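You operate a simulated robot arm through the tools that you are given. There is no shell and no other tool. Be economical: measure what you need, move in short steps, check, and stop when the job is done.

Carry out the task below with a simulated robot arm. There is one attempt and no reset: what you move stays moved.

## Task
Roll the bubbles out of the green book's label on the corner frame.
Fine: clamp it first and leave it clamped square; use the hand roller and put it back on the rest. Set down upright: hand roller. What is to be rubbed or washed off counts as gone when no trace of it is left.

The check looks at the end state, three seconds after you hand in, the way a careful person would. Anything else that was tipped, shoved, dropped, spilled or broken makes it a failure.

## Robot
A 6-joint arm with a two-finger parallel gripper, fixed in place. Base frame: the origin is at the foot of the arm, x ahead of it, y to its left, z up; the work surface is at about z = 948. Readings come in mm, rad, newtons and seconds.
With the tool pointing down near the work surface it reaches from about 220 to 620 mm from the base axis. Its first joint turns from -1.152 to 1.152 rad. Payload 2.7 kg.
The tool frame sits at the grasp point between the pads (the TCP): z along the fingers, y along the line on which they close. The tips reach 23 mm beyond it. The gripper opens to 94 mm. The fingers are 38 mm wide and 10 mm thick; the gripper's body (54 by 96 mm) begins 39 mm behind the TCP.
Orientation is told as [roll, pitch, yaw] about the base's x, y, z axes, in that order, counted from this pose: with the fingers straight down and closing along the base's y, the tool's x points along the base's -x, its y along +y and its z along -z.

## Interface
- The arm moves only by the tool move_arm. Its argument "motion" is a list of rows, each a list of 3 entries, a list of its own where there are three numbers: the gripper command, from -1 (shut) to 1 (fully open), values between in proportion, then the shift along the tool's x, y, z in units of 500 mm (1.0 is 500 mm), then the turn, a rotation vector about the tool's x, y, z in units of 90 degrees (1.0 is 90 degrees). In form: [[gripper, [tx, ty, tz], [ax, ay, az]], ...]. A call has 1 to 20 rows; each row is the pose to reach, as a shift and turn from the pose commanded when the call began, along the tool's axes at that moment. A call with a number of a shift or a turn outside -1 to 1 is refused whole. A row lasts 0.2 s, in which the tool goes at most 50 mm and 0.15 rad; a call with a longer step from one row to the next is refused whole, and so is a gripper value outside its range. A pose out of reach is approached as far as the arm can. The call stops where the force on the tool passes 40 N (or 10 N more than at its start, if that is more) or the arm is blocked; 0.2 s more then pass. Each finger travels about 45 mm/s and halts on what it meets, pressing with about 24 N; the grip force reading is that of the motor and also rises with nothing between the fingers. The clock runs only during rows and for 0.2 s after the last one: add rows that repeat a pose to give the fingers time. It gives the time, the measured TCP pose, the force on the tool (base axes), the opening and the grip force at its end, in the units of the frame above (readings bear some noise), with the torque about the TCP (base axes, N m) and any sound that the robot's microphone picked up, and new pictures: "pictures" is both (left out), scene, wrist or none.
- Cameras (640 x 400 px; columns grow to the right, rows downward): "scene" is fixed at [80.8, -421.7, 1425.3]; the picture's right is [0.79, -0.61, 0.00], its down [-0.26, -0.34, -0.90] and it looks along [0.55, 0.72, -0.43] (base axes); focal length 293 px, centre (320, 200). "wrist" rides on the gripper at [86, 16, -74] in the tool frame; the picture's right is [-0.18, 0.98, 0.00], its down [-0.58, -0.11, -0.81] and it looks along [-0.79, -0.15, 0.59] (tool axes); focal length 243 px, centre (320, 200). There is no depth. A picture from a camera that has moved, and an enlarged one, comes with that camera's place and axes in the base frame and with its lens. The place of the scene camera against the robot may be out by one fixed shift of up to 12 mm in any direction.
- close_up(camera, box): a new picture of the part [left, top, right, bottom] of that camera's present view, enlarged. It takes no simulated time.
- sign_off(): hands the job in; it is judged then, once.

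Work in short steps. Places have to be worked out from the pictures, the camera data and where the tool is seen: move nearer, look again, correct. Check each grasp and each placing, and mend what went wrong. You have 120 turns and 200 pictures in all, those below and enlarged ones among them. Open the gripper and draw the arm clear of the work before you hand the job in, unless the task says otherwise; then end with one line.

The tools are called after "Request:" by a JSON object that holds its "op" and its "data". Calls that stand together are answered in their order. move_arm: Moves the arm, as the interface text tells. Its arguments: {"type":"object","properties":{"motion":{"type":"array"},"pictures":{"type":"string","enum":["both","scene","wrist","none"]}},"required":["motion"]} The other tools are called the same way: close_up (camera, box) takes an enlarged picture of a part of a camera's view; sign_off () hands the job in.

At the start:

```text
t: 0.0
tool_pos: [340.0, 112.2, 1281.7]
orientation: [0.0, -0.001, 0.001]
contact_force: [0.5, -0.3, 0.3]
ft_torque: [0.02, 0.0, -0.02]
width: 94.1
finger_force: 0.0
```

scene: 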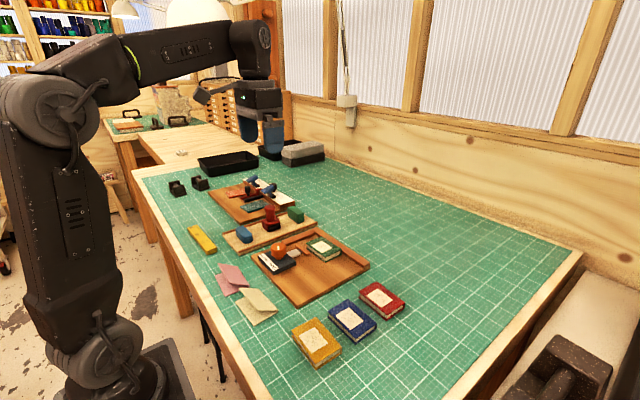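
wrist: 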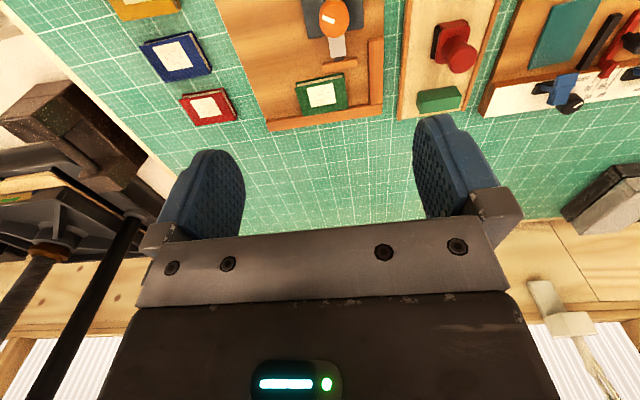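

The scene shows a board with a green book and some kind of clamp (orange knob), plus other boards. I take close-ups to identify everything.

Request:
{"op": "close_up", "data": {"camera": "scene", "box": [240, 220, 380, 308]}}

Request:
{"op": "close_up", "data": {"camera": "scene", "box": [160, 150, 330, 256]}}

Request:
{"op": "close_up", "data": {"camera": "wrist", "box": [210, 0, 400, 130]}}

Request:
{"op": "close_up", "data": {"camera": "wrist", "box": [390, 0, 640, 150]}}

```text
4.55 times, centred on (310, 264) of scene
camera zoom: at [80.8, -421.7, 1425.3], right [0.79, -0.61, 0.0], down [-0.26, -0.34, -0.9], along [0.55, 0.72, -0.43], focal length 1334 px, centre (366, -91)
```

zoom: 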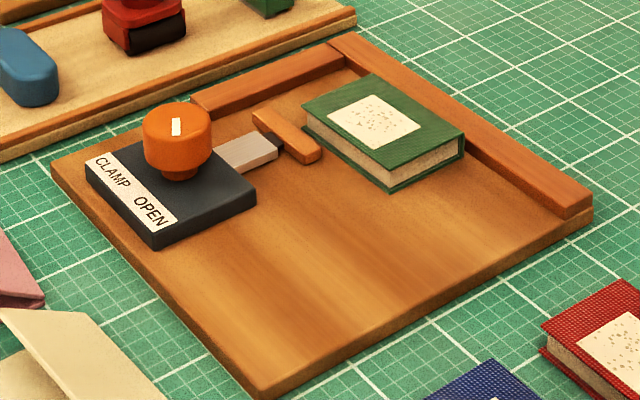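

```text
3.76 times, centred on (245, 203) of scene
camera zoom: at [80.8, -421.7, 1425.3], right [0.79, -0.61, 0.0], down [-0.26, -0.34, -0.9], along [0.55, 0.72, -0.43], focal length 1105 px, centre (602, 189)
```

zoom: 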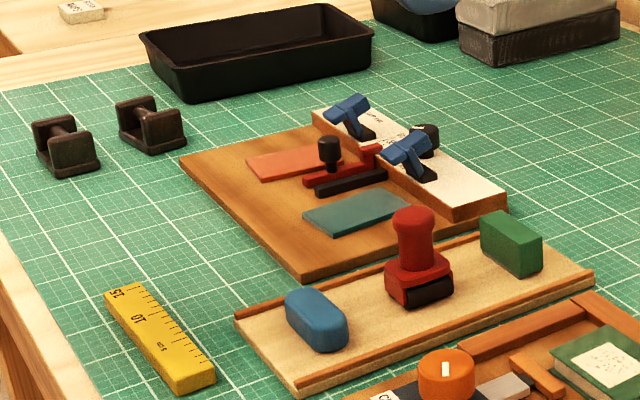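

```text
3.08 times, centred on (305, 65) of wrist
camera zoom: at [251.9, 128.2, 1354.8], right [0.18, 0.98, 0.0], down [0.58, -0.11, 0.81], along [0.79, -0.15, -0.59], focal length 746 px, centre (366, 615)
```

zoom: 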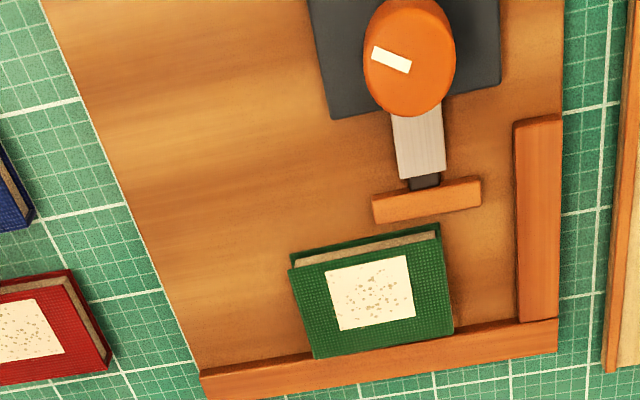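

```text
2.56 times, centred on (515, 75) of wrist
camera zoom: at [251.9, 128.2, 1354.8], right [0.18, 0.98, 0.0], down [0.58, -0.11, 0.81], along [0.79, -0.15, -0.59], focal length 621 px, centre (-179, 520)
```

zoom: 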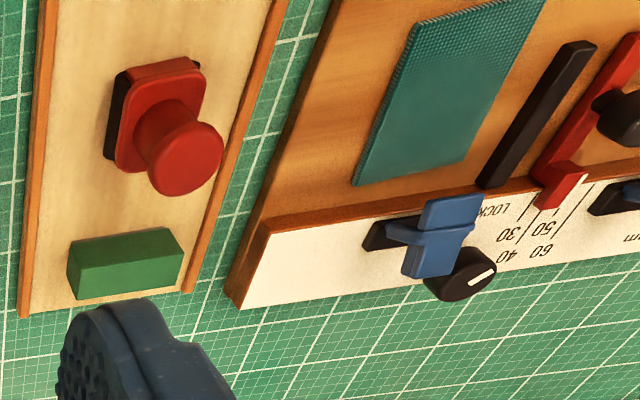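

The frame has two fences (far +x and left +y), a clamp with an orange knob, and the book standing loose. I want closer looks at the candidate rollers and the black cradles.

Request:
{"op": "close_up", "data": {"camera": "scene", "box": [160, 165, 220, 203]}}

Request:
{"op": "close_up", "data": {"camera": "scene", "box": [220, 195, 320, 258]}}

Request:
{"op": "move_arm", "data": {"motion": [[1, [0.03, 0, 0.065], [0, 0, 0]], [1, [0.06, 0, 0.13], [0, 0, 0]], [1, [0.09, 0, 0.2], [0, 0, 0]], [1, [0.12, 0, 0.26], [0, 0, 0]]]}}

```text
10.53 times, centred on (190, 184) of scene
camera zoom: at [80.8, -421.7, 1425.3], right [0.79, -0.61, 0.0], down [-0.26, -0.34, -0.9], along [0.55, 0.72, -0.43], focal length 3089 px, centre (1688, 368)
```

zoom: 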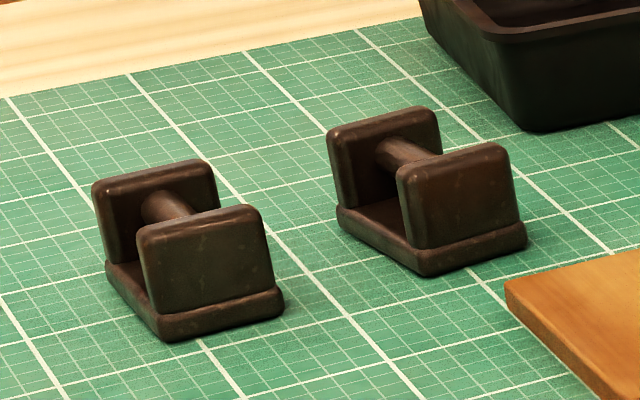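

```text
6.35 times, centred on (270, 226) of scene
camera zoom: at [80.8, -421.7, 1425.3], right [0.79, -0.61, 0.0], down [-0.26, -0.34, -0.9], along [0.55, 0.72, -0.43], focal length 1863 px, centre (638, 32)
```

zoom: 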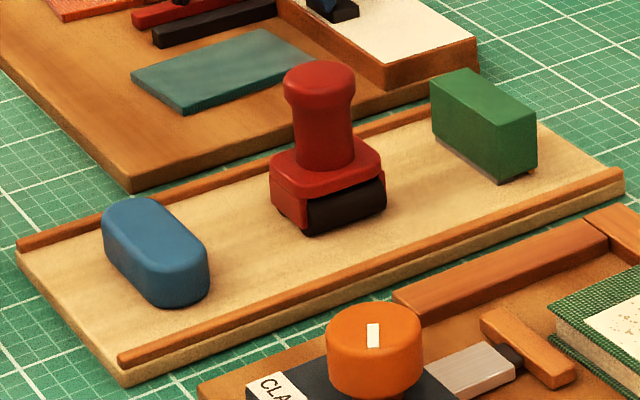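

```text
t: 1.0
tool_pos: [281.6, 110.6, 1149.2]
orientation: [-0.002, -0.004, 0.0]
contact_force: [0.0, -0.1, -0.1]
ft_torque: [-0.01, 0.03, 0.0]
width: 94.3
finger_force: 0.1
camera wrist: at [192.7, 127.6, 1224.2], right [0.18, 0.98, 0.0], down [0.58, -0.11, 0.81], along [0.79, -0.15, -0.59], focal length 243 px, centre (320, 200)
```

scene: 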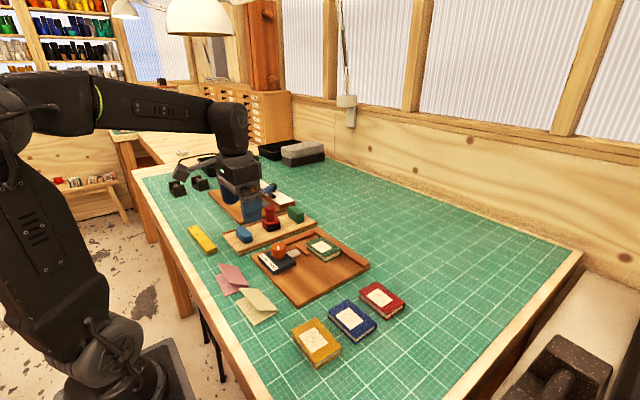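
wrist: 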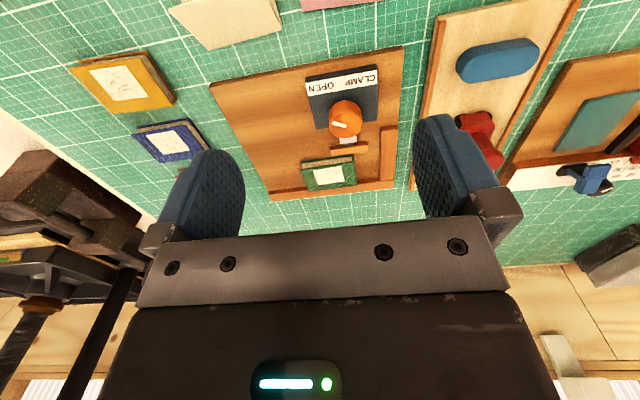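

Red tool is the hand roller on its tray. I zoom into the frame from this nearer view to measure the knob, clamp shoe and book.

Request:
{"op": "close_up", "data": {"camera": "wrist", "box": [210, 40, 410, 200]}}

Request:
{"op": "close_up", "data": {"camera": "wrist", "box": [290, 60, 390, 195]}}

```text
2.50 times, centred on (310, 120) of wrist
camera zoom: at [192.7, 127.6, 1224.2], right [0.18, 0.98, 0.0], down [0.58, -0.11, 0.81], along [0.79, -0.15, -0.59], focal length 606 px, centre (345, 400)
```

zoom: 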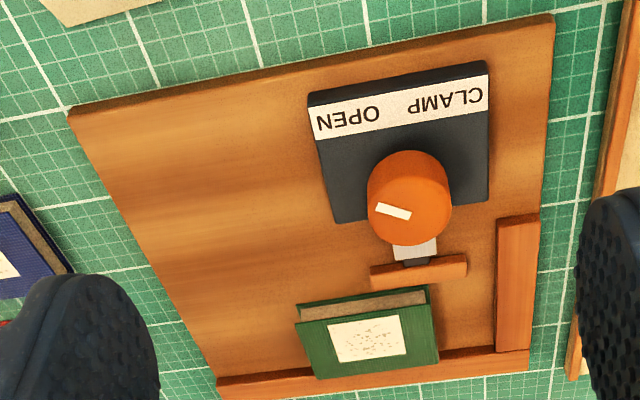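

```text
2.96 times, centred on (340, 128) of wrist
camera zoom: at [192.7, 127.6, 1224.2], right [0.18, 0.98, 0.0], down [0.58, -0.11, 0.81], along [0.79, -0.15, -0.59], focal length 719 px, centre (261, 415)
```

zoom: 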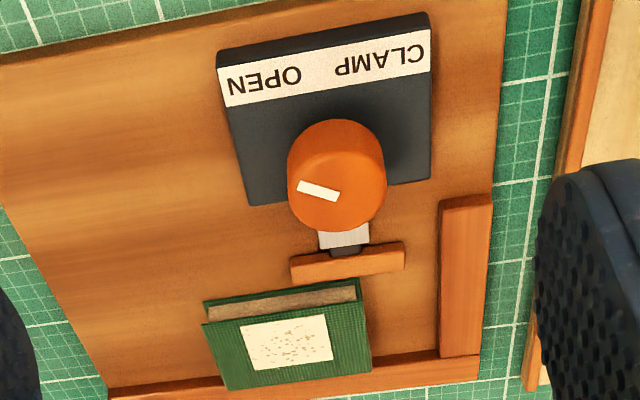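

Estimates: the green book spans x 444–500, y 50–130, top z≈974; the left fence face is at y≈167, far fence at x≈500, the knob at about (363,124). The book must slide ~37 mm in +y into the corner before clamping. I shut the fingers and go beside its −y edge, staying high to check.

Request:
{"op": "move_arm", "data": {"motion": [[-1, [-0.08, -0.035, 0], [0, 0, 0]], [-1, [-0.16, -0.07, 0], [0, 0, 0]], [-1, [-0.24, -0.105, 0], [0, 0, 0]], [-1, [-0.32, -0.14, 0], [0, 0, 0]], [-1, [-0.38, -0.175, 0.06], [0, 0, 0]], [-1, [-0.38, -0.175, 0.14], [0, 0, 0]], [-1, [-0.38, -0.175, 0.22], [0, 0, 0]], [-1, [-0.38, -0.175, 0.22], [0, 0, 0]]]}}

```text
t: 2.8
tool_pos: [472.2, 23.1, 1039.1]
orientation: [0.0, -0.002, -0.001]
contact_force: [-0.2, 0.7, -0.7]
ft_torque: [-0.02, -0.03, -0.01]
width: 0.1
finger_force: 24.0
camera wrist: at [383.4, 39.9, 1113.5], right [0.18, 0.98, 0.0], down [0.58, -0.11, 0.81], along [0.79, -0.15, -0.59], focal length 243 px, centre (320, 200)
```

scene: 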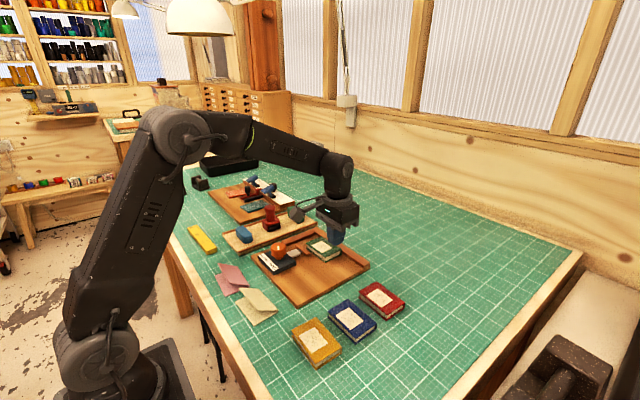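
wrist: 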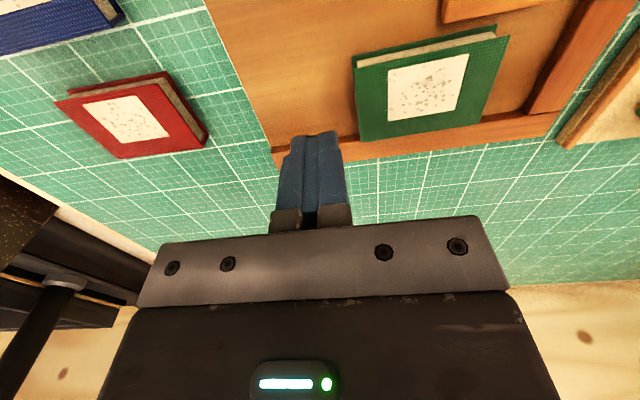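

The fingers are at y≈23, with the book's edge at y≈47. I descend so the tips are near the board, watching force.

Request:
{"op": "move_arm", "data": {"motion": [[-1, [0, 0, 0.05], [0, 0, 0]], [-1, [0, 0, 0.08], [0, 0, 0]], [-1, [0, 0, 0.1], [0, 0, 0]], [-1, [0, 0, 0.1], [0, 0, 0]]]}}

Request:
{"op": "close_up", "data": {"camera": "wrist", "box": [200, 0, 560, 225]}}

Request:
{"op": "close_up", "data": {"camera": "scene", "box": [250, 190, 390, 290]}}

```text
t: 3.8
tool_pos: [470.1, 23.0, 990.6]
orientation: [0.002, -0.002, -0.002]
contact_force: [-0.3, -0.5, -0.4]
ft_torque: [0.01, 0.01, -0.04]
width: 0.0
finger_force: 24.1
camera wrist: at [382.1, 38.8, 1065.0], right [0.18, 0.98, 0.0], down [0.58, -0.11, 0.81], along [0.79, -0.15, -0.59], focal length 243 px, centre (320, 200)
```

scene: 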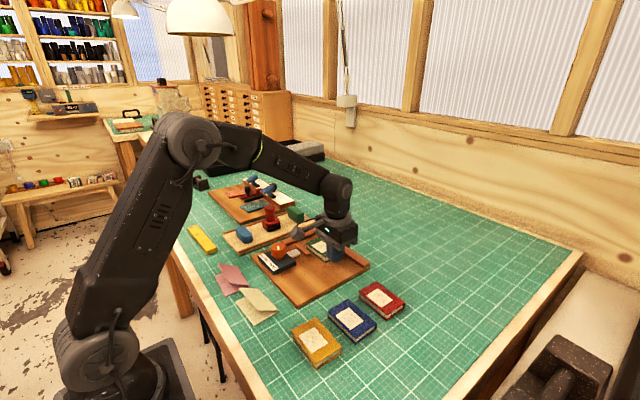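
wrist: 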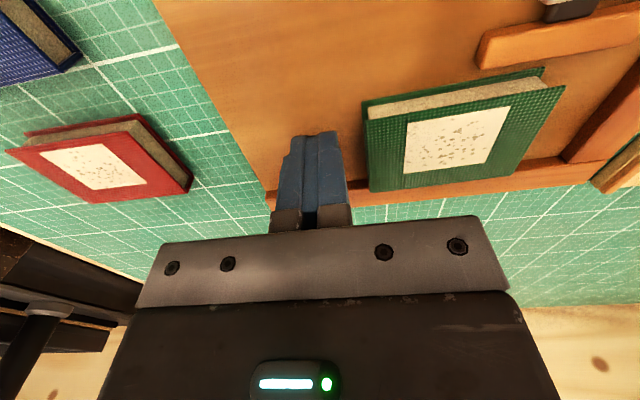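

```text
1.78 times, centred on (380, 112) of wrist
camera zoom: at [382.1, 38.8, 1065.0], right [0.18, 0.98, 0.0], down [0.58, -0.11, 0.81], along [0.79, -0.15, -0.59], focal length 431 px, centre (213, 356)
```

zoom: 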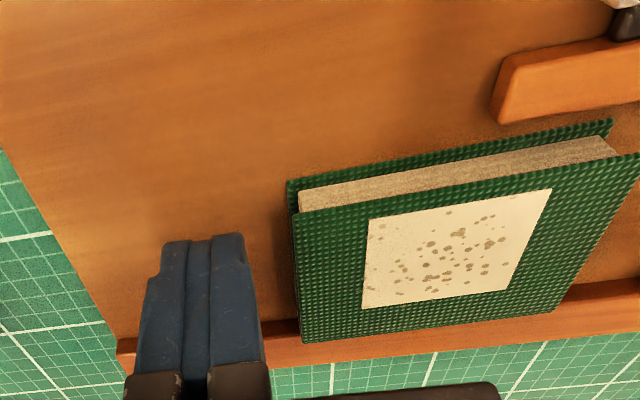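

```text
4.00 times, centred on (320, 240) of scene
camera zoom: at [80.8, -421.7, 1425.3], right [0.79, -0.61, 0.0], down [-0.26, -0.34, -0.9], along [0.55, 0.72, -0.43], focal length 1174 px, centre (320, 40)
```

zoom: 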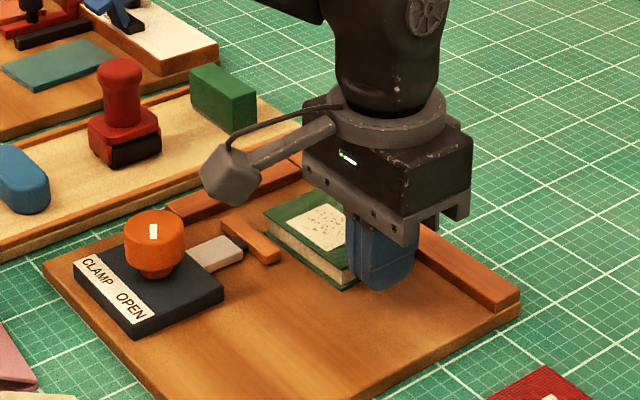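

The tips are ~7 mm below the book's top. I lower 3 mm more and push slowly in +y, with the force limit as a stop against the fence.

Request:
{"op": "move_arm", "data": {"motion": [[-1, [0, 0, 0.006], [0, 0, 0]], [-1, [0, 0.014, 0.006], [0, 0, 0]], [-1, [0, 0.026, 0.006], [0, 0, 0]], [-1, [0, 0.036, 0.006], [0, 0, 0]], [-1, [0, 0.046, 0.006], [0, 0, 0]], [-1, [0, 0.056, 0.006], [0, 0, 0]], [-1, [0, 0.066, 0.006], [0, 0, 0]], [-1, [0, 0.076, 0.006], [0, 0, 0]]]}}

Request:
{"op": "close_up", "data": {"camera": "wrist", "box": [200, 0, 560, 225]}}

```text
t: 5.6
tool_pos: [470.6, 62.5, 986.8]
orientation: [0.0, -0.002, 0.001]
contact_force: [0.0, 0.0, 0.4]
ft_torque: [-0.04, -0.01, -0.02]
width: 0.0
finger_force: 24.1
camera wrist: at [382.6, 78.1, 1061.6], right [0.18, 0.98, 0.0], down [0.58, -0.11, 0.81], along [0.79, -0.15, -0.59], focal length 243 px, centre (320, 200)
```

scene: 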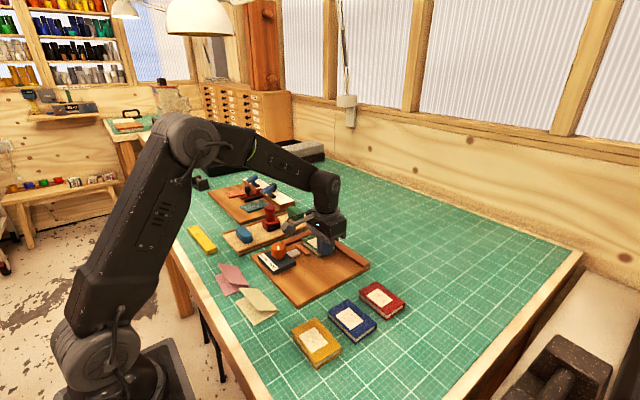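
wrist: 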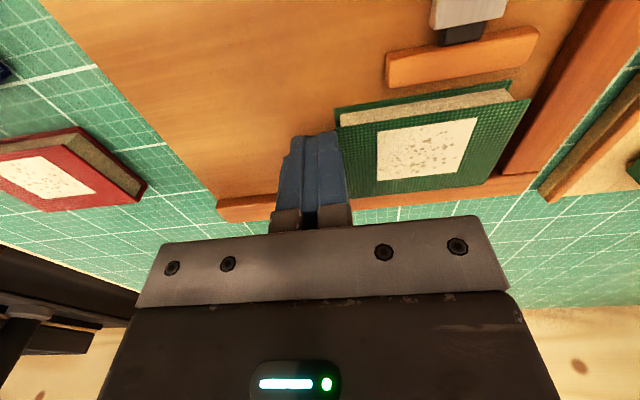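

```text
1.78 times, centred on (380, 112) of wrist
camera zoom: at [382.6, 78.1, 1061.6], right [0.18, 0.98, 0.0], down [0.58, -0.11, 0.81], along [0.79, -0.15, -0.59], focal length 431 px, centre (213, 356)
```

zoom: 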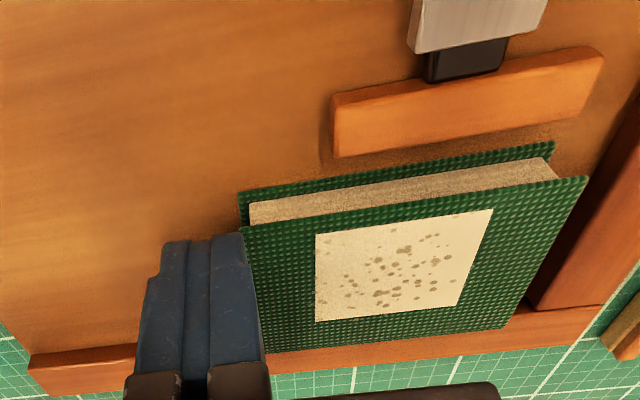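

The book slid along and still has a gap to the left fence. I go on pushing in finer steps until resistance.

Request:
{"op": "move_arm", "data": {"motion": [[-1, [0, 0.008, 0], [0, 0, 0]], [-1, [0, 0.014, 0], [0, 0, 0]], [-1, [0, 0.02, 0], [0, 0, 0]], [-1, [0, 0.025, 0], [0, 0, 0]], [-1, [0, 0.029, 0], [0, 0, 0]], [-1, [0, 0.033, 0], [0, 0, 0]]], "pictures": "wrist"}}

Request:
{"op": "close_up", "data": {"camera": "wrist", "box": [200, 0, 560, 225]}}

```text
t: 7.0
tool_pos: [470.2, 77.6, 988.8]
orientation: [-0.001, -0.001, -0.002]
contact_force: [-0.8, -11.6, 1.7]
ft_torque: [-0.2, 0.06, 0.05]
width: 0.3
finger_force: 23.7
camera wrist: at [382.4, 93.4, 1062.7], right [0.18, 0.98, 0.0], down [0.58, -0.11, 0.81], along [0.79, -0.15, -0.59], focal length 243 px, centre (320, 200)
```

wrist: 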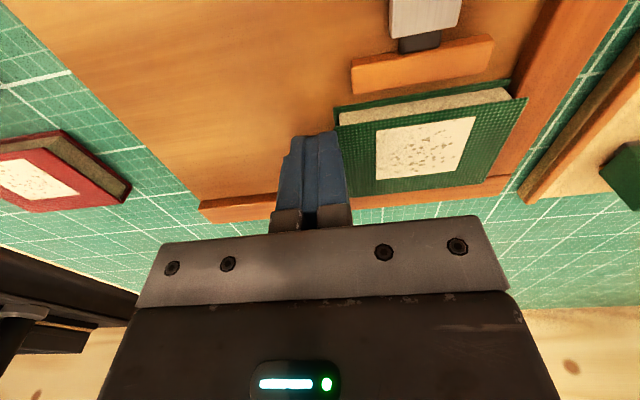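

```text
1.78 times, centred on (380, 112) of wrist
camera zoom: at [382.4, 93.4, 1062.7], right [0.18, 0.98, 0.0], down [0.58, -0.11, 0.81], along [0.79, -0.15, -0.59], focal length 431 px, centre (213, 356)
```

zoom: 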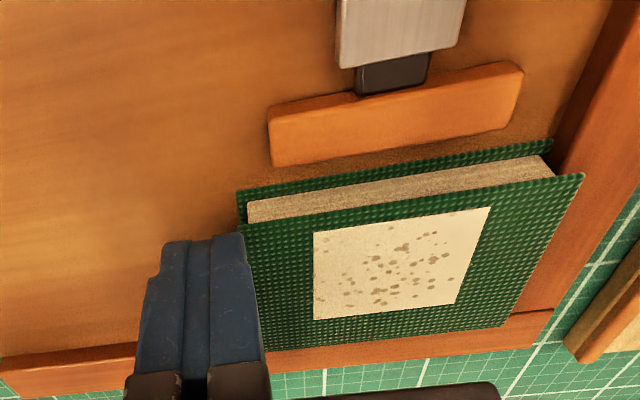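

An 11.6 N reaction and the picture show the book against the left fence. I back off, rise, and move over to the knob at about (363,124), opening the fingers.

Request:
{"op": "move_arm", "data": {"motion": [[-1, [0, -0.03, 0], [0, 0, 0]], [-1, [0, -0.04, -0.08], [0, 0, 0]], [-1, [0, -0.04, -0.17], [0, 0, 0]], [0, [0.07, 0.02, -0.2], [0, 0, 0]], [0, [0.14, 0.06, -0.2], [0, 0, 0]], [0.5, [0.214, 0.093, -0.2], [0, 0, 0]], [0.5, [0.214, 0.093, -0.2], [0, 0, 0]]]}}

Request:
{"op": "close_up", "data": {"camera": "scene", "box": [230, 200, 370, 300]}}

```text
t: 8.6
tool_pos: [364.5, 127.4, 1086.9]
orientation: [-0.001, -0.004, 0.0]
contact_force: [-0.2, -0.7, 0.4]
ft_torque: [0.0, 0.0, 0.0]
width: 70.5
finger_force: 0.1
camera wrist: at [275.5, 143.7, 1160.6], right [0.18, 0.98, 0.0], down [0.58, -0.11, 0.81], along [0.79, -0.15, -0.59], focal length 243 px, centre (320, 200)
```

scene: 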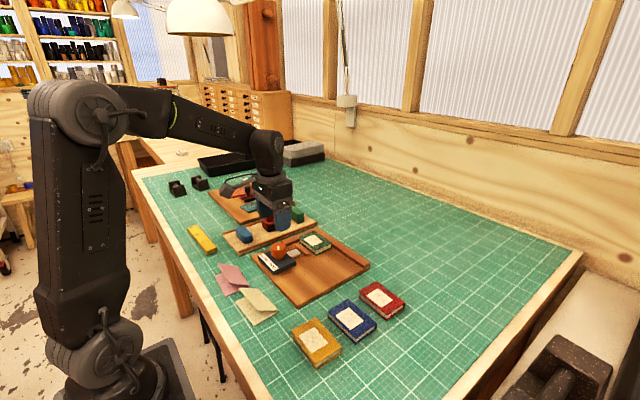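
wrist: 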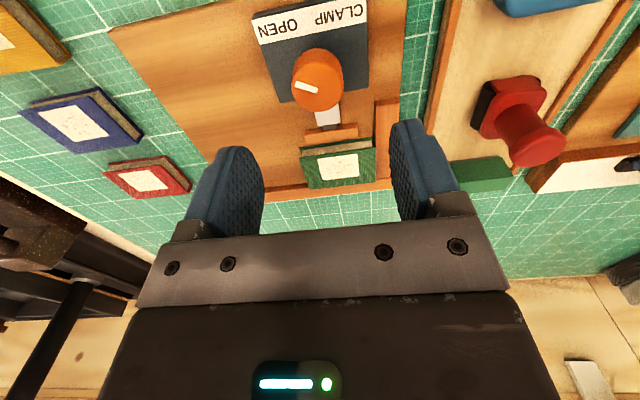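

```text
4.00 times, centred on (300, 250) of scene
camera zoom: at [80.8, -421.7, 1425.3], right [0.79, -0.61, 0.0], down [-0.26, -0.34, -0.9], along [0.55, 0.72, -0.43], focal length 1174 px, centre (400, 0)
```

zoom: 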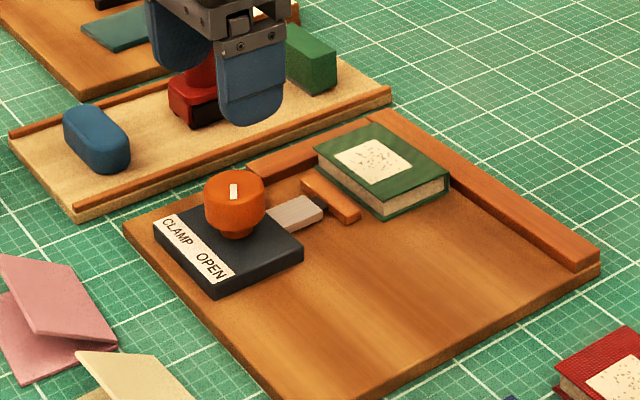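

The knob is right below (≈(362.5,125.5), top z≈997), its mark pointing to OPEN (about −123°). CLAMP lies clockwise seen from above. I pre-turn counter-clockwise 57° and lower over it.

Request:
{"op": "move_arm", "data": {"motion": [[0.5, [0.004, -0.004, 0], [0, 0, -0.09]], [0.5, [0.004, -0.004, 0], [0, 0, -0.18]], [0.5, [0.004, -0.004, 0], [0, 0, -0.27]], [0.5, [0.004, -0.004, 0], [0, 0, -0.36]], [0.5, [0.004, -0.004, 0], [0, 0, -0.45]], [0.5, [0.004, -0.004, 0], [0, 0, -0.54]], [0.5, [0.004, -0.004, 0], [0, 0, -0.63]], [0.5, [0.004, -0.004, 0.05], [0, 0, -0.63]], [0.5, [0.004, -0.004, 0.09], [0, 0, -0.63]], [0.5, [0.004, -0.004, 0.12], [0, 0, -0.63]], [0.5, [0.004, -0.004, 0.12], [0, 0, -0.63]]]}}

Request:
{"op": "close_up", "data": {"camera": "scene", "box": [230, 200, 350, 280]}}

```text
t: 11.0
tool_pos: [361.3, 122.6, 1027.9]
orientation: [-0.002, -0.002, 0.99]
contact_force: [1.2, 0.6, -0.2]
ft_torque: [-0.04, 0.0, 0.01]
width: 70.8
finger_force: 0.0
camera wrist: at [299.5, 59.6, 1101.6], right [-0.72, 0.69, 0.0], down [0.41, 0.43, 0.81], along [0.56, 0.58, -0.59], focal length 243 px, centre (320, 200)
```

scene: 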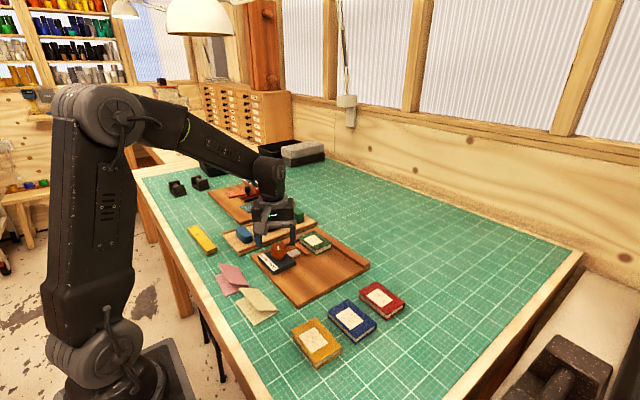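
wrist: 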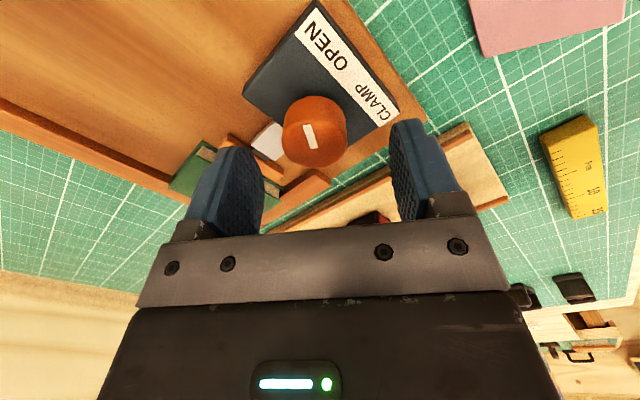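

```text
5.00 times, centred on (290, 240) of scene
camera zoom: at [80.8, -421.7, 1425.3], right [0.79, -0.61, 0.0], down [-0.26, -0.34, -0.9], along [0.55, 0.72, -0.43], focal length 1467 px, centre (470, 0)
```

zoom: 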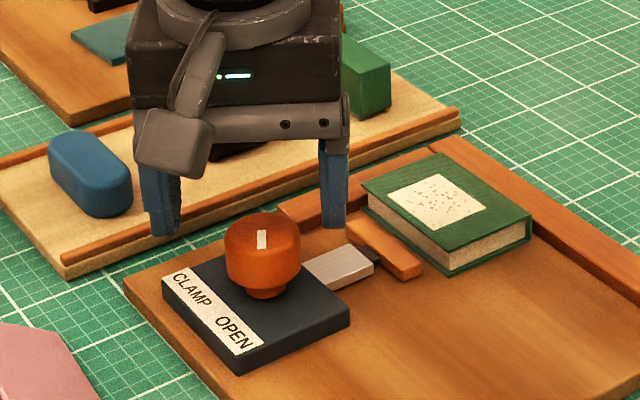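

The knob is centred between the fingers within ~3 mm. I lower 24 mm more and close on it.

Request:
{"op": "move_arm", "data": {"motion": [[0.5, [0.003, -0.001, 0.03], [0, 0, 0]], [0.5, [0.003, -0.001, 0.048], [0, 0, 0]], [-1, [0.003, -0.001, 0.048], [0, 0, 0]], [-1, [0.003, -0.001, 0.048], [0, 0, 0]], [-1, [0.003, -0.001, 0.048], [0, 0, 0]], [-1, [0.003, -0.001, 0.048], [0, 0, 0]]], "pictures": "wrist"}}

Request:
{"op": "close_up", "data": {"camera": "scene", "box": [230, 200, 350, 280]}}

```text
t: 12.5
tool_pos: [364.6, 120.4, 1004.0]
orientation: [-0.011, -0.002, 0.988]
contact_force: [8.2, -2.4, -6.2]
ft_torque: [-0.41, -0.31, -0.06]
width: 37.3
finger_force: 45.0
stopped in row 6: the force on the tool passed its limit at 41 N (the readings are from after the stop); the commanded pose is now the measured one
camera wrist: at [301.2, 56.4, 1077.7], right [-0.72, 0.69, -0.01], down [0.4, 0.43, 0.81], along [0.57, 0.58, -0.59], focal length 243 px, centre (320, 200)
```

wrist: 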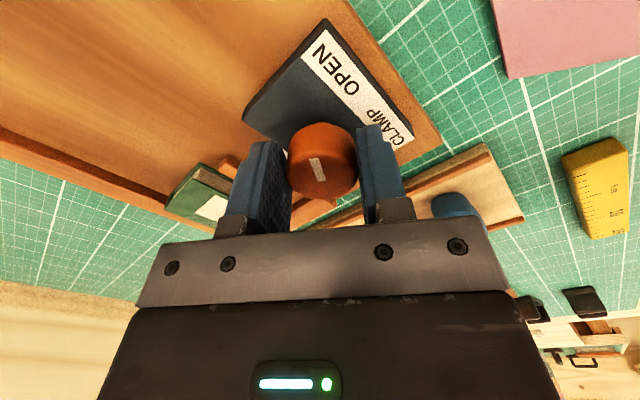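

```text
5.00 times, centred on (290, 240) of scene
camera zoom: at [81.1, -421.7, 1425.3], right [0.79, -0.61, 0.0], down [-0.26, -0.34, -0.9], along [0.55, 0.72, -0.43], focal length 1467 px, centre (470, 0)
```

zoom: 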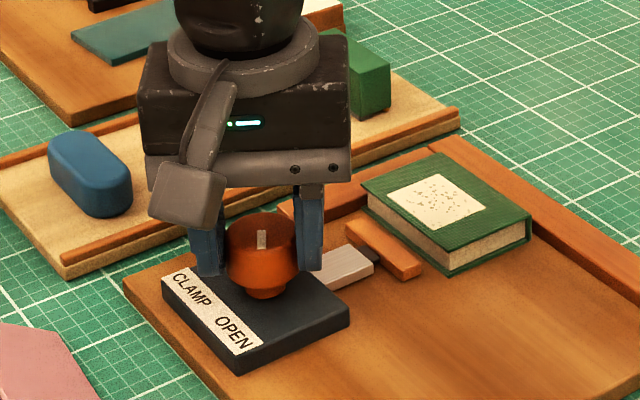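

The knob is gripped (37 mm); the stop came from slight off-centre closing and the force has settled. I start turning clockwise by ~50° and watch.

Request:
{"op": "move_arm", "data": {"motion": [[-1, [0, 0, 0], [0, 0, 0.06]], [-1, [0, 0, 0], [0, 0, 0.14]], [-1, [0, 0, 0], [0, 0, 0.22]], [-1, [0, 0, 0], [0, 0, 0.3]], [-1, [0, 0, 0], [0, 0, 0.38]], [-1, [0, 0, 0], [0, 0, 0.46]], [-1, [0, 0, 0], [0, 0, 0.54]]], "pictures": "wrist"}}

Request:
{"op": "close_up", "data": {"camera": "scene", "box": [230, 200, 350, 280]}}

```text
t: 13.9
tool_pos: [362.6, 123.5, 1003.0]
orientation: [0.002, -0.005, 0.247]
contact_force: [-4.2, 5.8, -0.2]
ft_torque: [0.2, 0.0, 0.05]
width: 37.2
finger_force: 45.2
stopped in row 7: the force on the tool passed its limit at 41 N (the readings are from after the stop); the commanded pose is now the measured one
camera wrist: at [272.3, 117.3, 1077.6], right [-0.06, 1.0, 0.0], down [0.59, 0.03, 0.81], along [0.81, 0.05, -0.59], focal length 243 px, centre (320, 200)
```

wrist: 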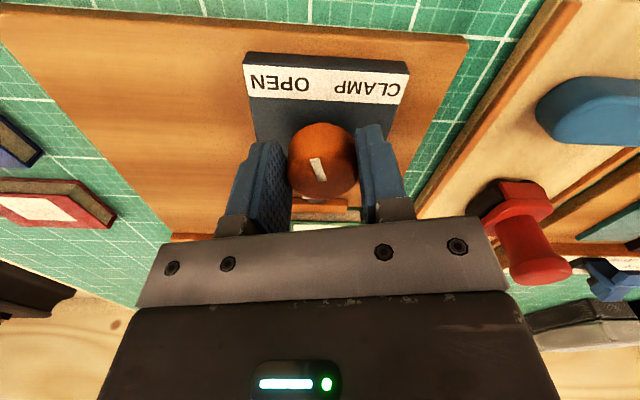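

```text
5.00 times, centred on (290, 240) of scene
camera zoom: at [80.7, -421.6, 1425.4], right [0.79, -0.61, 0.0], down [-0.26, -0.34, -0.9], along [0.55, 0.72, -0.43], focal length 1467 px, centre (470, 0)
```

zoom: 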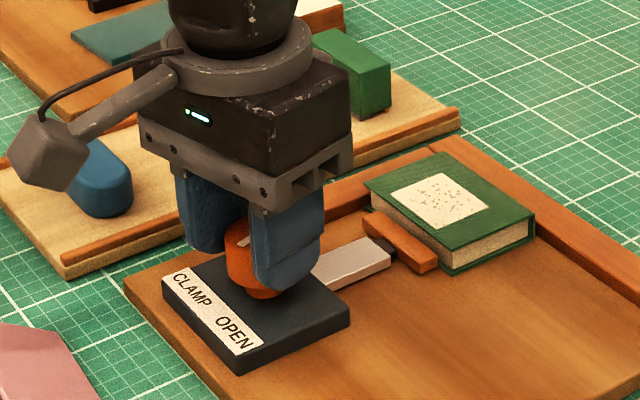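

The knob turned ~43° and the shoe advanced to near the book. The stop came from an off-centre pull; the pose is now re-centred, so I continue.

Request:
{"op": "move_arm", "data": {"motion": [[-1, [0, 0, 0], [0, 0, 0.06]], [-1, [0, 0, 0], [0, 0, 0.14]], [-1, [0, 0, 0], [0, 0, 0.22]], [-1, [0, 0, 0], [0, 0, 0.3]], [-1, [0, 0, 0], [0, 0, 0.38]], [-1, [0, 0, 0], [0, 0, 0.46]], [-1, [0, 0, 0], [0, 0, 0.54]]], "pictures": "wrist"}}

Request:
{"op": "close_up", "data": {"camera": "scene", "box": [230, 200, 350, 280]}}

```text
t: 15.1
tool_pos: [362.6, 125.9, 1003.1]
orientation: [0.012, -0.005, -0.262]
contact_force: [-1.2, 6.7, -1.5]
ft_torque: [0.11, -0.1, 0.09]
width: 37.1
finger_force: 44.7
stopped in row 5: the force on the tool passed its limit at 41 N (the readings are from after the stop); the commanded pose is now the measured one
camera wrist: at [280.5, 163.4, 1077.7], right [0.43, 0.9, 0.01], down [0.53, -0.26, 0.81], along [0.73, -0.34, -0.59], focal length 243 px, centre (320, 200)
```

wrist: 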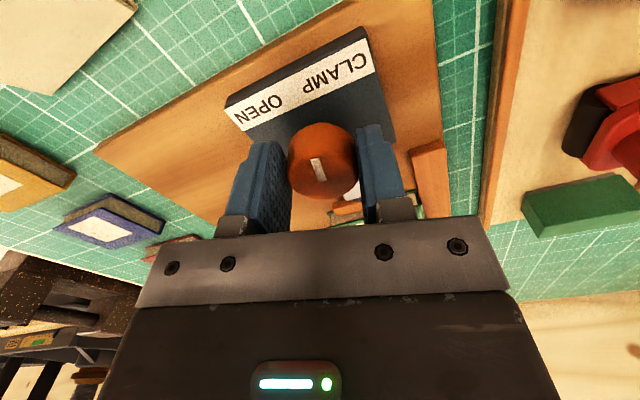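

```text
5.00 times, centred on (290, 240) of scene
camera zoom: at [80.8, -421.5, 1425.4], right [0.79, -0.61, 0.0], down [-0.26, -0.34, -0.9], along [0.55, 0.72, -0.43], focal length 1467 px, centre (470, 0)
```

zoom: 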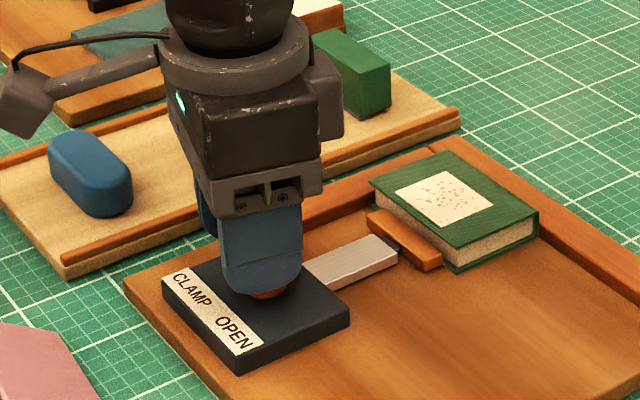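

The shoe advances and now seems to push the book into the far fence. I continue turning.

Request:
{"op": "move_arm", "data": {"motion": [[-1, [0, 0, 0], [0, 0, 0.06]], [-1, [0, 0, 0], [0, 0, 0.14]], [-1, [0, 0, 0], [0, 0, 0.22]], [-1, [0, 0, 0], [0, 0, 0.3]], [-1, [0, 0, 0], [0, 0, 0.38]], [-1, [0, 0, 0], [0, 0, 0.46]], [-1, [0, 0, 0], [0, 0, 0.54]]], "pictures": "wrist"}}

Request:
{"op": "close_up", "data": {"camera": "scene", "box": [230, 200, 350, 280]}}

```text
t: 16.1
tool_pos: [364.4, 129.0, 1004.4]
orientation: [0.02, 0.001, -0.716]
contact_force: [1.8, 7.1, -4.8]
ft_torque: [0.14, -0.24, 0.02]
width: 37.0
finger_force: 45.1
stopped in row 5: the force on the tool passed its limit at 42 N (the readings are from after the stop); the commanded pose is now the measured one
camera wrist: at [306.0, 196.3, 1078.5], right [0.78, 0.62, 0.02], down [0.36, -0.48, 0.8], along [0.51, -0.62, -0.6], focal length 243 px, centre (320, 200)
```

wrist: 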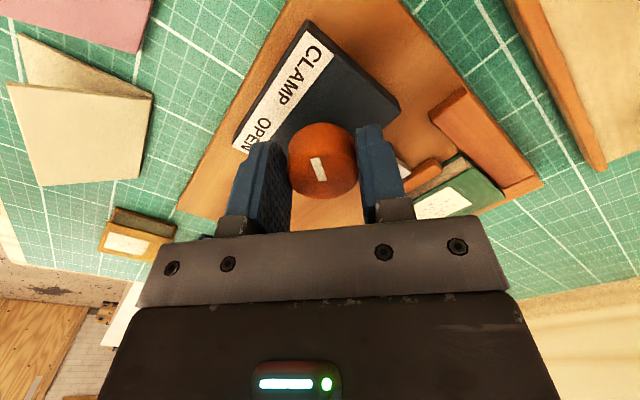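

```text
5.00 times, centred on (290, 240) of scene
camera zoom: at [80.9, -421.5, 1425.4], right [0.79, -0.61, 0.0], down [-0.26, -0.34, -0.9], along [0.55, 0.72, -0.43], focal length 1467 px, centre (470, 0)
```

zoom: 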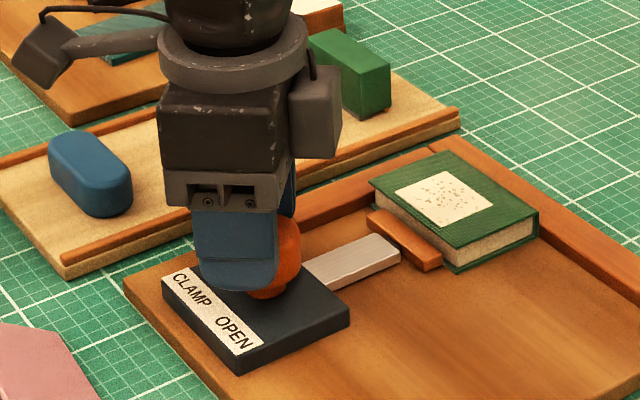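

The mark stays fixed relative to the gripper, so the knob is turning with it (98° so far). I continue to see if there is a hard stop at CLAMP.

Request:
{"op": "move_arm", "data": {"motion": [[-1, [0, 0, 0], [0, 0, 0.05]], [-1, [0, 0.002, 0], [0, 0, 0.11]], [-1, [0, 0.003, 0], [0, 0, 0.17]], [-1, [0, 0.004, 0], [0, 0, 0.23]], [-1, [0, 0.005, 0], [0, 0, 0.29]]], "pictures": "wrist"}}

Request:
{"op": "close_up", "data": {"camera": "scene", "box": [230, 200, 350, 280]}}

```text
t: 17.3
tool_pos: [367.2, 129.4, 1004.2]
orientation: [0.019, 0.009, -1.17]
contact_force: [10.8, 8.9, -7.5]
ft_torque: [0.1, 0.03, 0.59]
width: 37.4
finger_force: 45.0
camera wrist: at [344.4, 215.0, 1079.4], right [0.98, 0.21, 0.02], down [0.11, -0.59, 0.8], along [0.18, -0.78, -0.6], focal length 243 px, centre (320, 200)
```

wrist: 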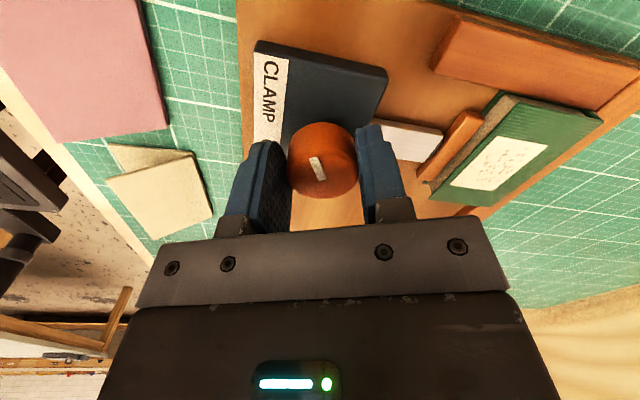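

```text
5.00 times, centred on (290, 240) of scene
camera zoom: at [81.2, -421.4, 1425.4], right [0.79, -0.61, 0.0], down [-0.26, -0.34, -0.9], along [0.55, 0.72, -0.43], focal length 1467 px, centre (470, 0)
```

zoom: 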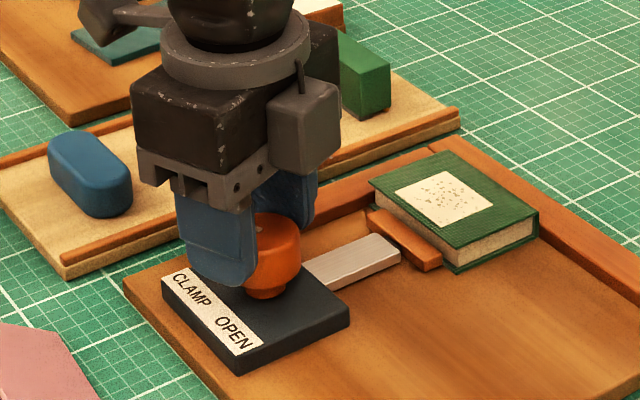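

Total turn is 124°, the torque has risen to 0.59 Nm, and the shoe is firm on the book. I let go of the knob, rise and inspect.

Request:
{"op": "move_arm", "data": {"motion": [[0, [0, 0, 0], [0, 0, 0]], [0.5, [0, 0, 0], [0, 0, 0]], [0.5, [0, 0, 0], [0, 0, 0]], [0.5, [0, 0, -0.06], [0, 0, 0]], [0.5, [0, 0, -0.14], [0, 0, 0]], [0.5, [0, 0, -0.22], [0, 0, -0.09]], [0.5, [0, 0, -0.3], [0, 0, -0.18]], [0.5, [0, 0, -0.3], [0, 0, -0.27]], [0.5, [0, 0, -0.3], [0, 0, -0.36]], [0.5, [0, 0, -0.3], [0, 0, -0.45]], [0.5, [0, 0, -0.3], [0, 0, -0.54]], [0.5, [0, 0, -0.3], [0, 0, -0.63]], [0.5, [0, 0, -0.3], [0, 0, -0.72]], [0.5, [0, 0, -0.3], [0, 0, -0.745]]], "pictures": "wrist"}}

Request:
{"op": "close_up", "data": {"camera": "scene", "box": [230, 200, 350, 280]}}

Request:
{"op": "close_up", "data": {"camera": "wrist", "box": [210, 40, 410, 200]}}

```text
t: 20.3
tool_pos: [363.5, 128.2, 1153.0]
orientation: [0.013, -0.011, 0.001]
contact_force: [-0.2, -0.3, -0.1]
ft_torque: [-0.02, -0.02, 0.02]
width: 70.5
finger_force: 0.0
camera wrist: at [273.7, 142.4, 1226.7], right [0.18, 0.98, 0.02], down [0.57, -0.12, 0.81], along [0.8, -0.14, -0.58], focal length 243 px, centre (320, 200)
```

wrist: 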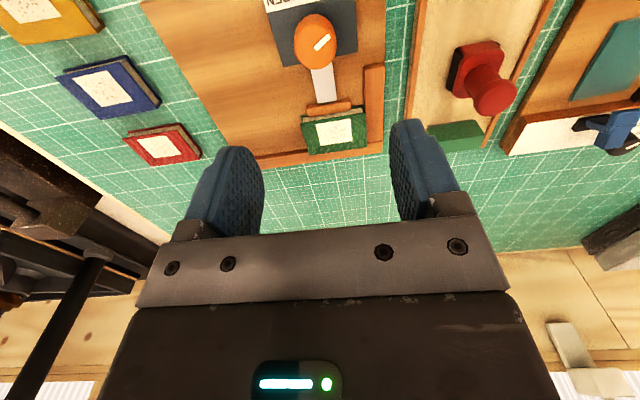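

```text
5.00 times, centred on (290, 240) of scene
camera zoom: at [80.8, -421.7, 1425.3], right [0.79, -0.61, 0.0], down [-0.26, -0.34, -0.9], along [0.55, 0.72, -0.43], focal length 1467 px, centre (470, 0)
```

zoom: 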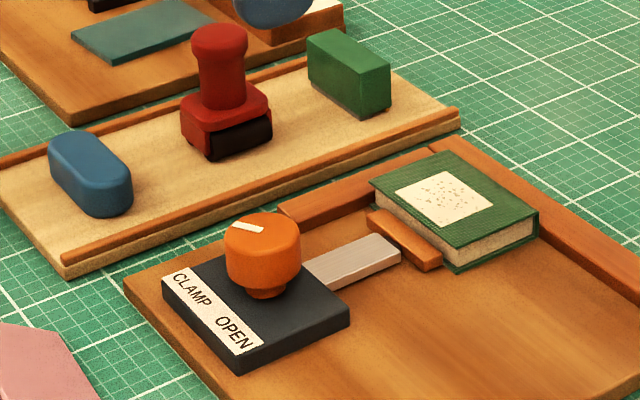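

```text
2.50 times, centred on (310, 120) of wrist
camera zoom: at [273.7, 142.4, 1226.7], right [0.18, 0.98, 0.02], down [0.57, -0.12, 0.81], along [0.8, -0.14, -0.58], focal length 606 px, centre (345, 400)
```

zoom: 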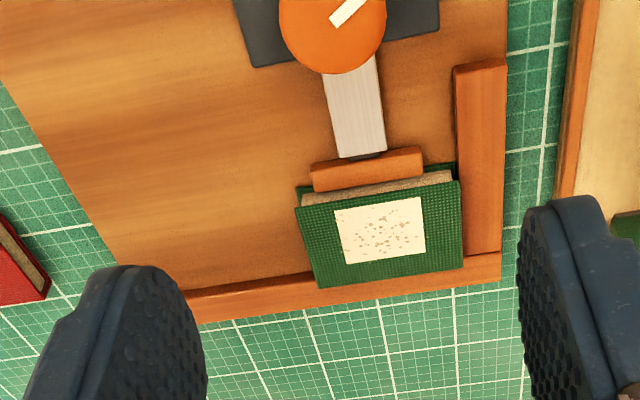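

The book is square in the corner under the shoe with the knob on CLAMP. Next the roller, whose handle top I put at about (425,279,1020); I move toward it for a better view.

Request:
{"op": "move_arm", "data": {"motion": [[0.5, [0, 0.08, 0], [0, 0, 0]], [0.5, [0, 0.16, 0], [0, 0, 0]], [0.5, [0, 0.24, 0], [0, 0, 0]], [0.5, [-0.01, 0.304, 0.03], [0, 0, 0]], [0.5, [-0.02, 0.304, 0.06], [0, 0, 0]], [0.5, [-0.02, 0.304, 0.06], [0, 0, 0]]]}}

Request:
{"op": "close_up", "data": {"camera": "wrist", "box": [220, 50, 420, 175]}}

```text
t: 21.7
tool_pos: [373.1, 279.5, 1126.1]
orientation: [0.015, -0.011, 0.001]
contact_force: [0.8, 0.0, -0.3]
ft_torque: [-0.02, 0.06, 0.02]
width: 70.4
finger_force: 0.0
camera wrist: at [284.2, 294.7, 1198.8], right [0.18, 0.98, 0.02], down [0.57, -0.12, 0.81], along [0.8, -0.14, -0.58], focal length 243 px, centre (320, 200)
```

scene: 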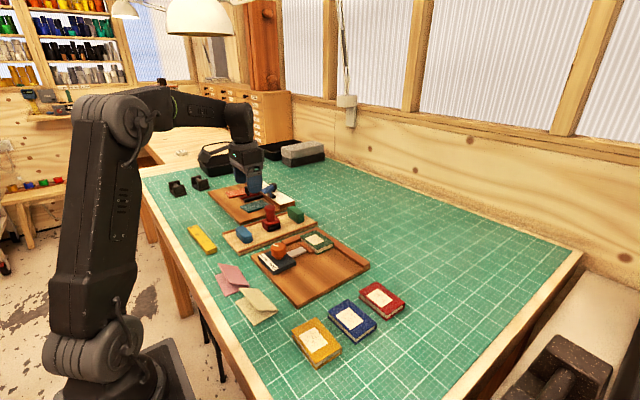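
wrist: 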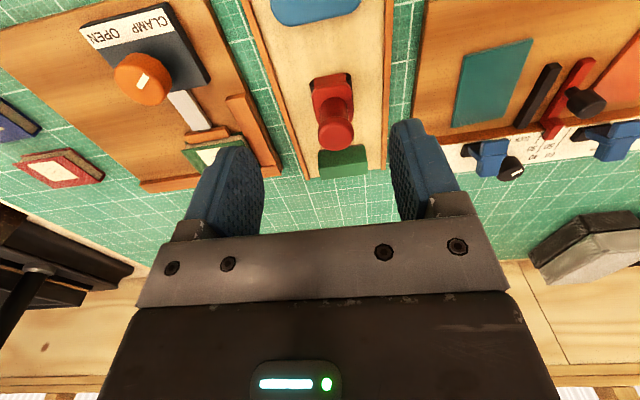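

```text
3.20 times, centred on (320, 112) of wrist
camera zoom: at [284.2, 294.7, 1198.8], right [0.18, 0.98, 0.02], down [0.57, -0.12, 0.81], along [0.8, -0.14, -0.58], focal length 776 px, centre (320, 480)
```

zoom: 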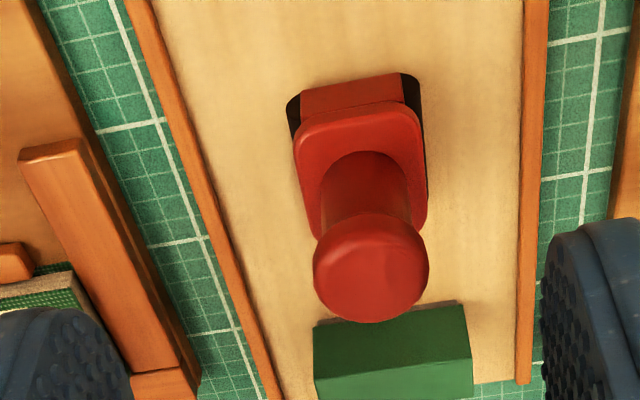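

Handle estimated at (422,285), top z≈1028. I level the tool and go to just above the handle to verify centring.

Request:
{"op": "move_arm", "data": {"motion": [[0.5, [-0.05, 0.005, 0.04], [0.005, 0.004, 0]], [0.5, [-0.098, 0.011, 0.08], [0.0095, 0.007, 0]], [0.5, [-0.098, 0.011, 0.125], [0.0095, 0.007, 0]], [0.5, [-0.098, 0.011, 0.125], [0.0095, 0.007, 0]]]}}

Request:
{"op": "close_up", "data": {"camera": "scene", "box": [220, 170, 330, 245]}}

Request:
{"op": "close_up", "data": {"camera": "wrist", "box": [220, 0, 460, 200]}}

```text
t: 22.7
tool_pos: [423.3, 287.1, 1065.7]
orientation: [-0.001, -0.003, 0.0]
contact_force: [-0.1, -0.4, -0.4]
ft_torque: [-0.02, 0.0, 0.0]
width: 70.7
finger_force: 0.0
camera wrist: at [335.3, 303.1, 1139.1], right [0.18, 0.98, 0.0], down [0.58, -0.11, 0.81], along [0.79, -0.15, -0.59], focal length 243 px, centre (320, 200)
```

scene: 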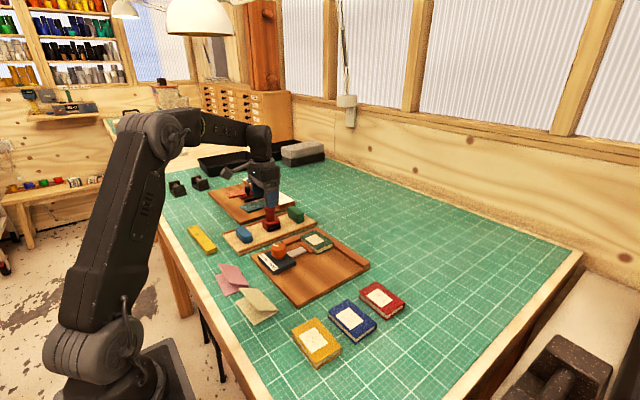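
wrist: 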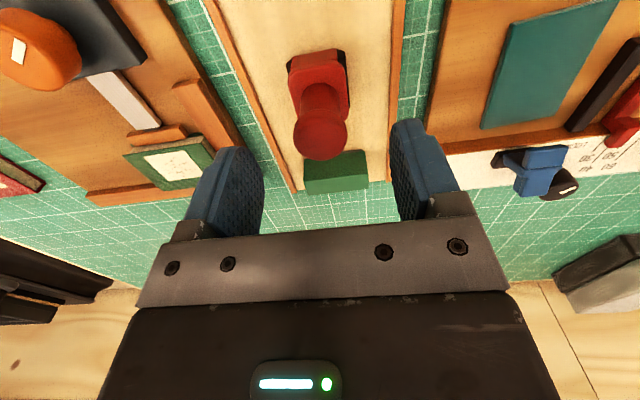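

```text
5.33 times, centred on (275, 208) of scene
camera zoom: at [80.8, -421.7, 1425.3], right [0.79, -0.61, 0.0], down [-0.26, -0.34, -0.9], along [0.55, 0.72, -0.43], focal length 1565 px, centre (560, 160)
```

zoom: 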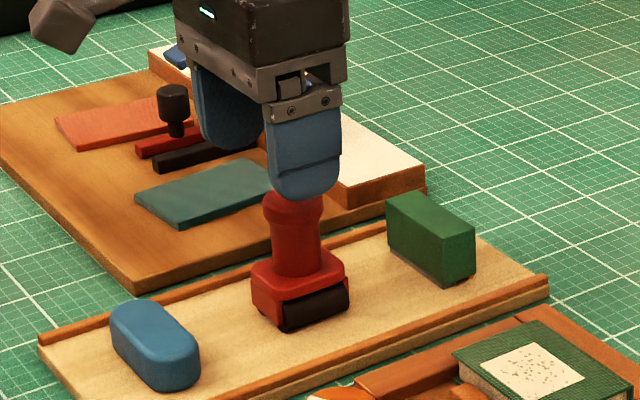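

```text
2.00 times, centred on (340, 100) of wrist
camera zoom: at [335.3, 303.1, 1139.1], right [0.18, 0.98, 0.0], down [0.58, -0.11, 0.81], along [0.79, -0.15, -0.59], focal length 485 px, centre (280, 400)
```

zoom: 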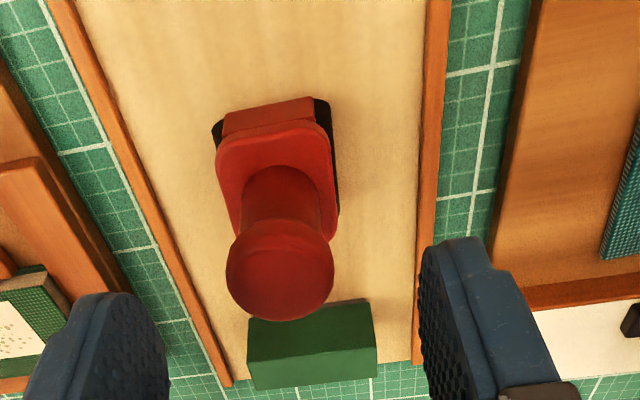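

The handle is centred under the TCP. I lower with the fingers around it until the tips are just above the roller body, then close.

Request:
{"op": "move_arm", "data": {"motion": [[0.5, [0, 0, 0.05], [0, 0, 0]], [0.5, [0, 0, 0.09], [0, 0, 0]], [0.5, [0, 0, 0.104], [0, 0, 0]], [0.5, [0, 0, 0.11], [0, 0, 0]], [0.5, [0, 0, 0.11], [0, 0, 0]]], "pictures": "none"}}

Request:
{"op": "close_up", "data": {"camera": "scene", "box": [220, 170, 330, 245]}}

```text
t: 23.9
tool_pos: [423.7, 286.2, 1009.2]
orientation: [0.0, -0.001, 0.0]
contact_force: [-0.2, 0.0, -0.2]
ft_torque: [-0.04, -0.01, -0.03]
width: 70.5
finger_force: 0.0
```

```text
5.33 times, centred on (275, 208) of scene
camera zoom: at [80.8, -421.7, 1425.3], right [0.79, -0.61, 0.0], down [-0.26, -0.34, -0.9], along [0.55, 0.72, -0.43], focal length 1565 px, centre (560, 160)
```

zoom: 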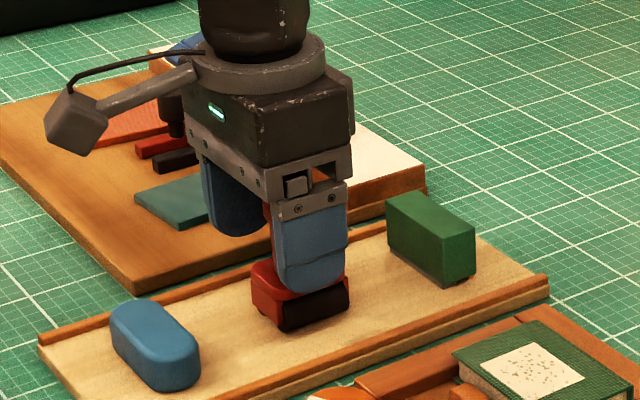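

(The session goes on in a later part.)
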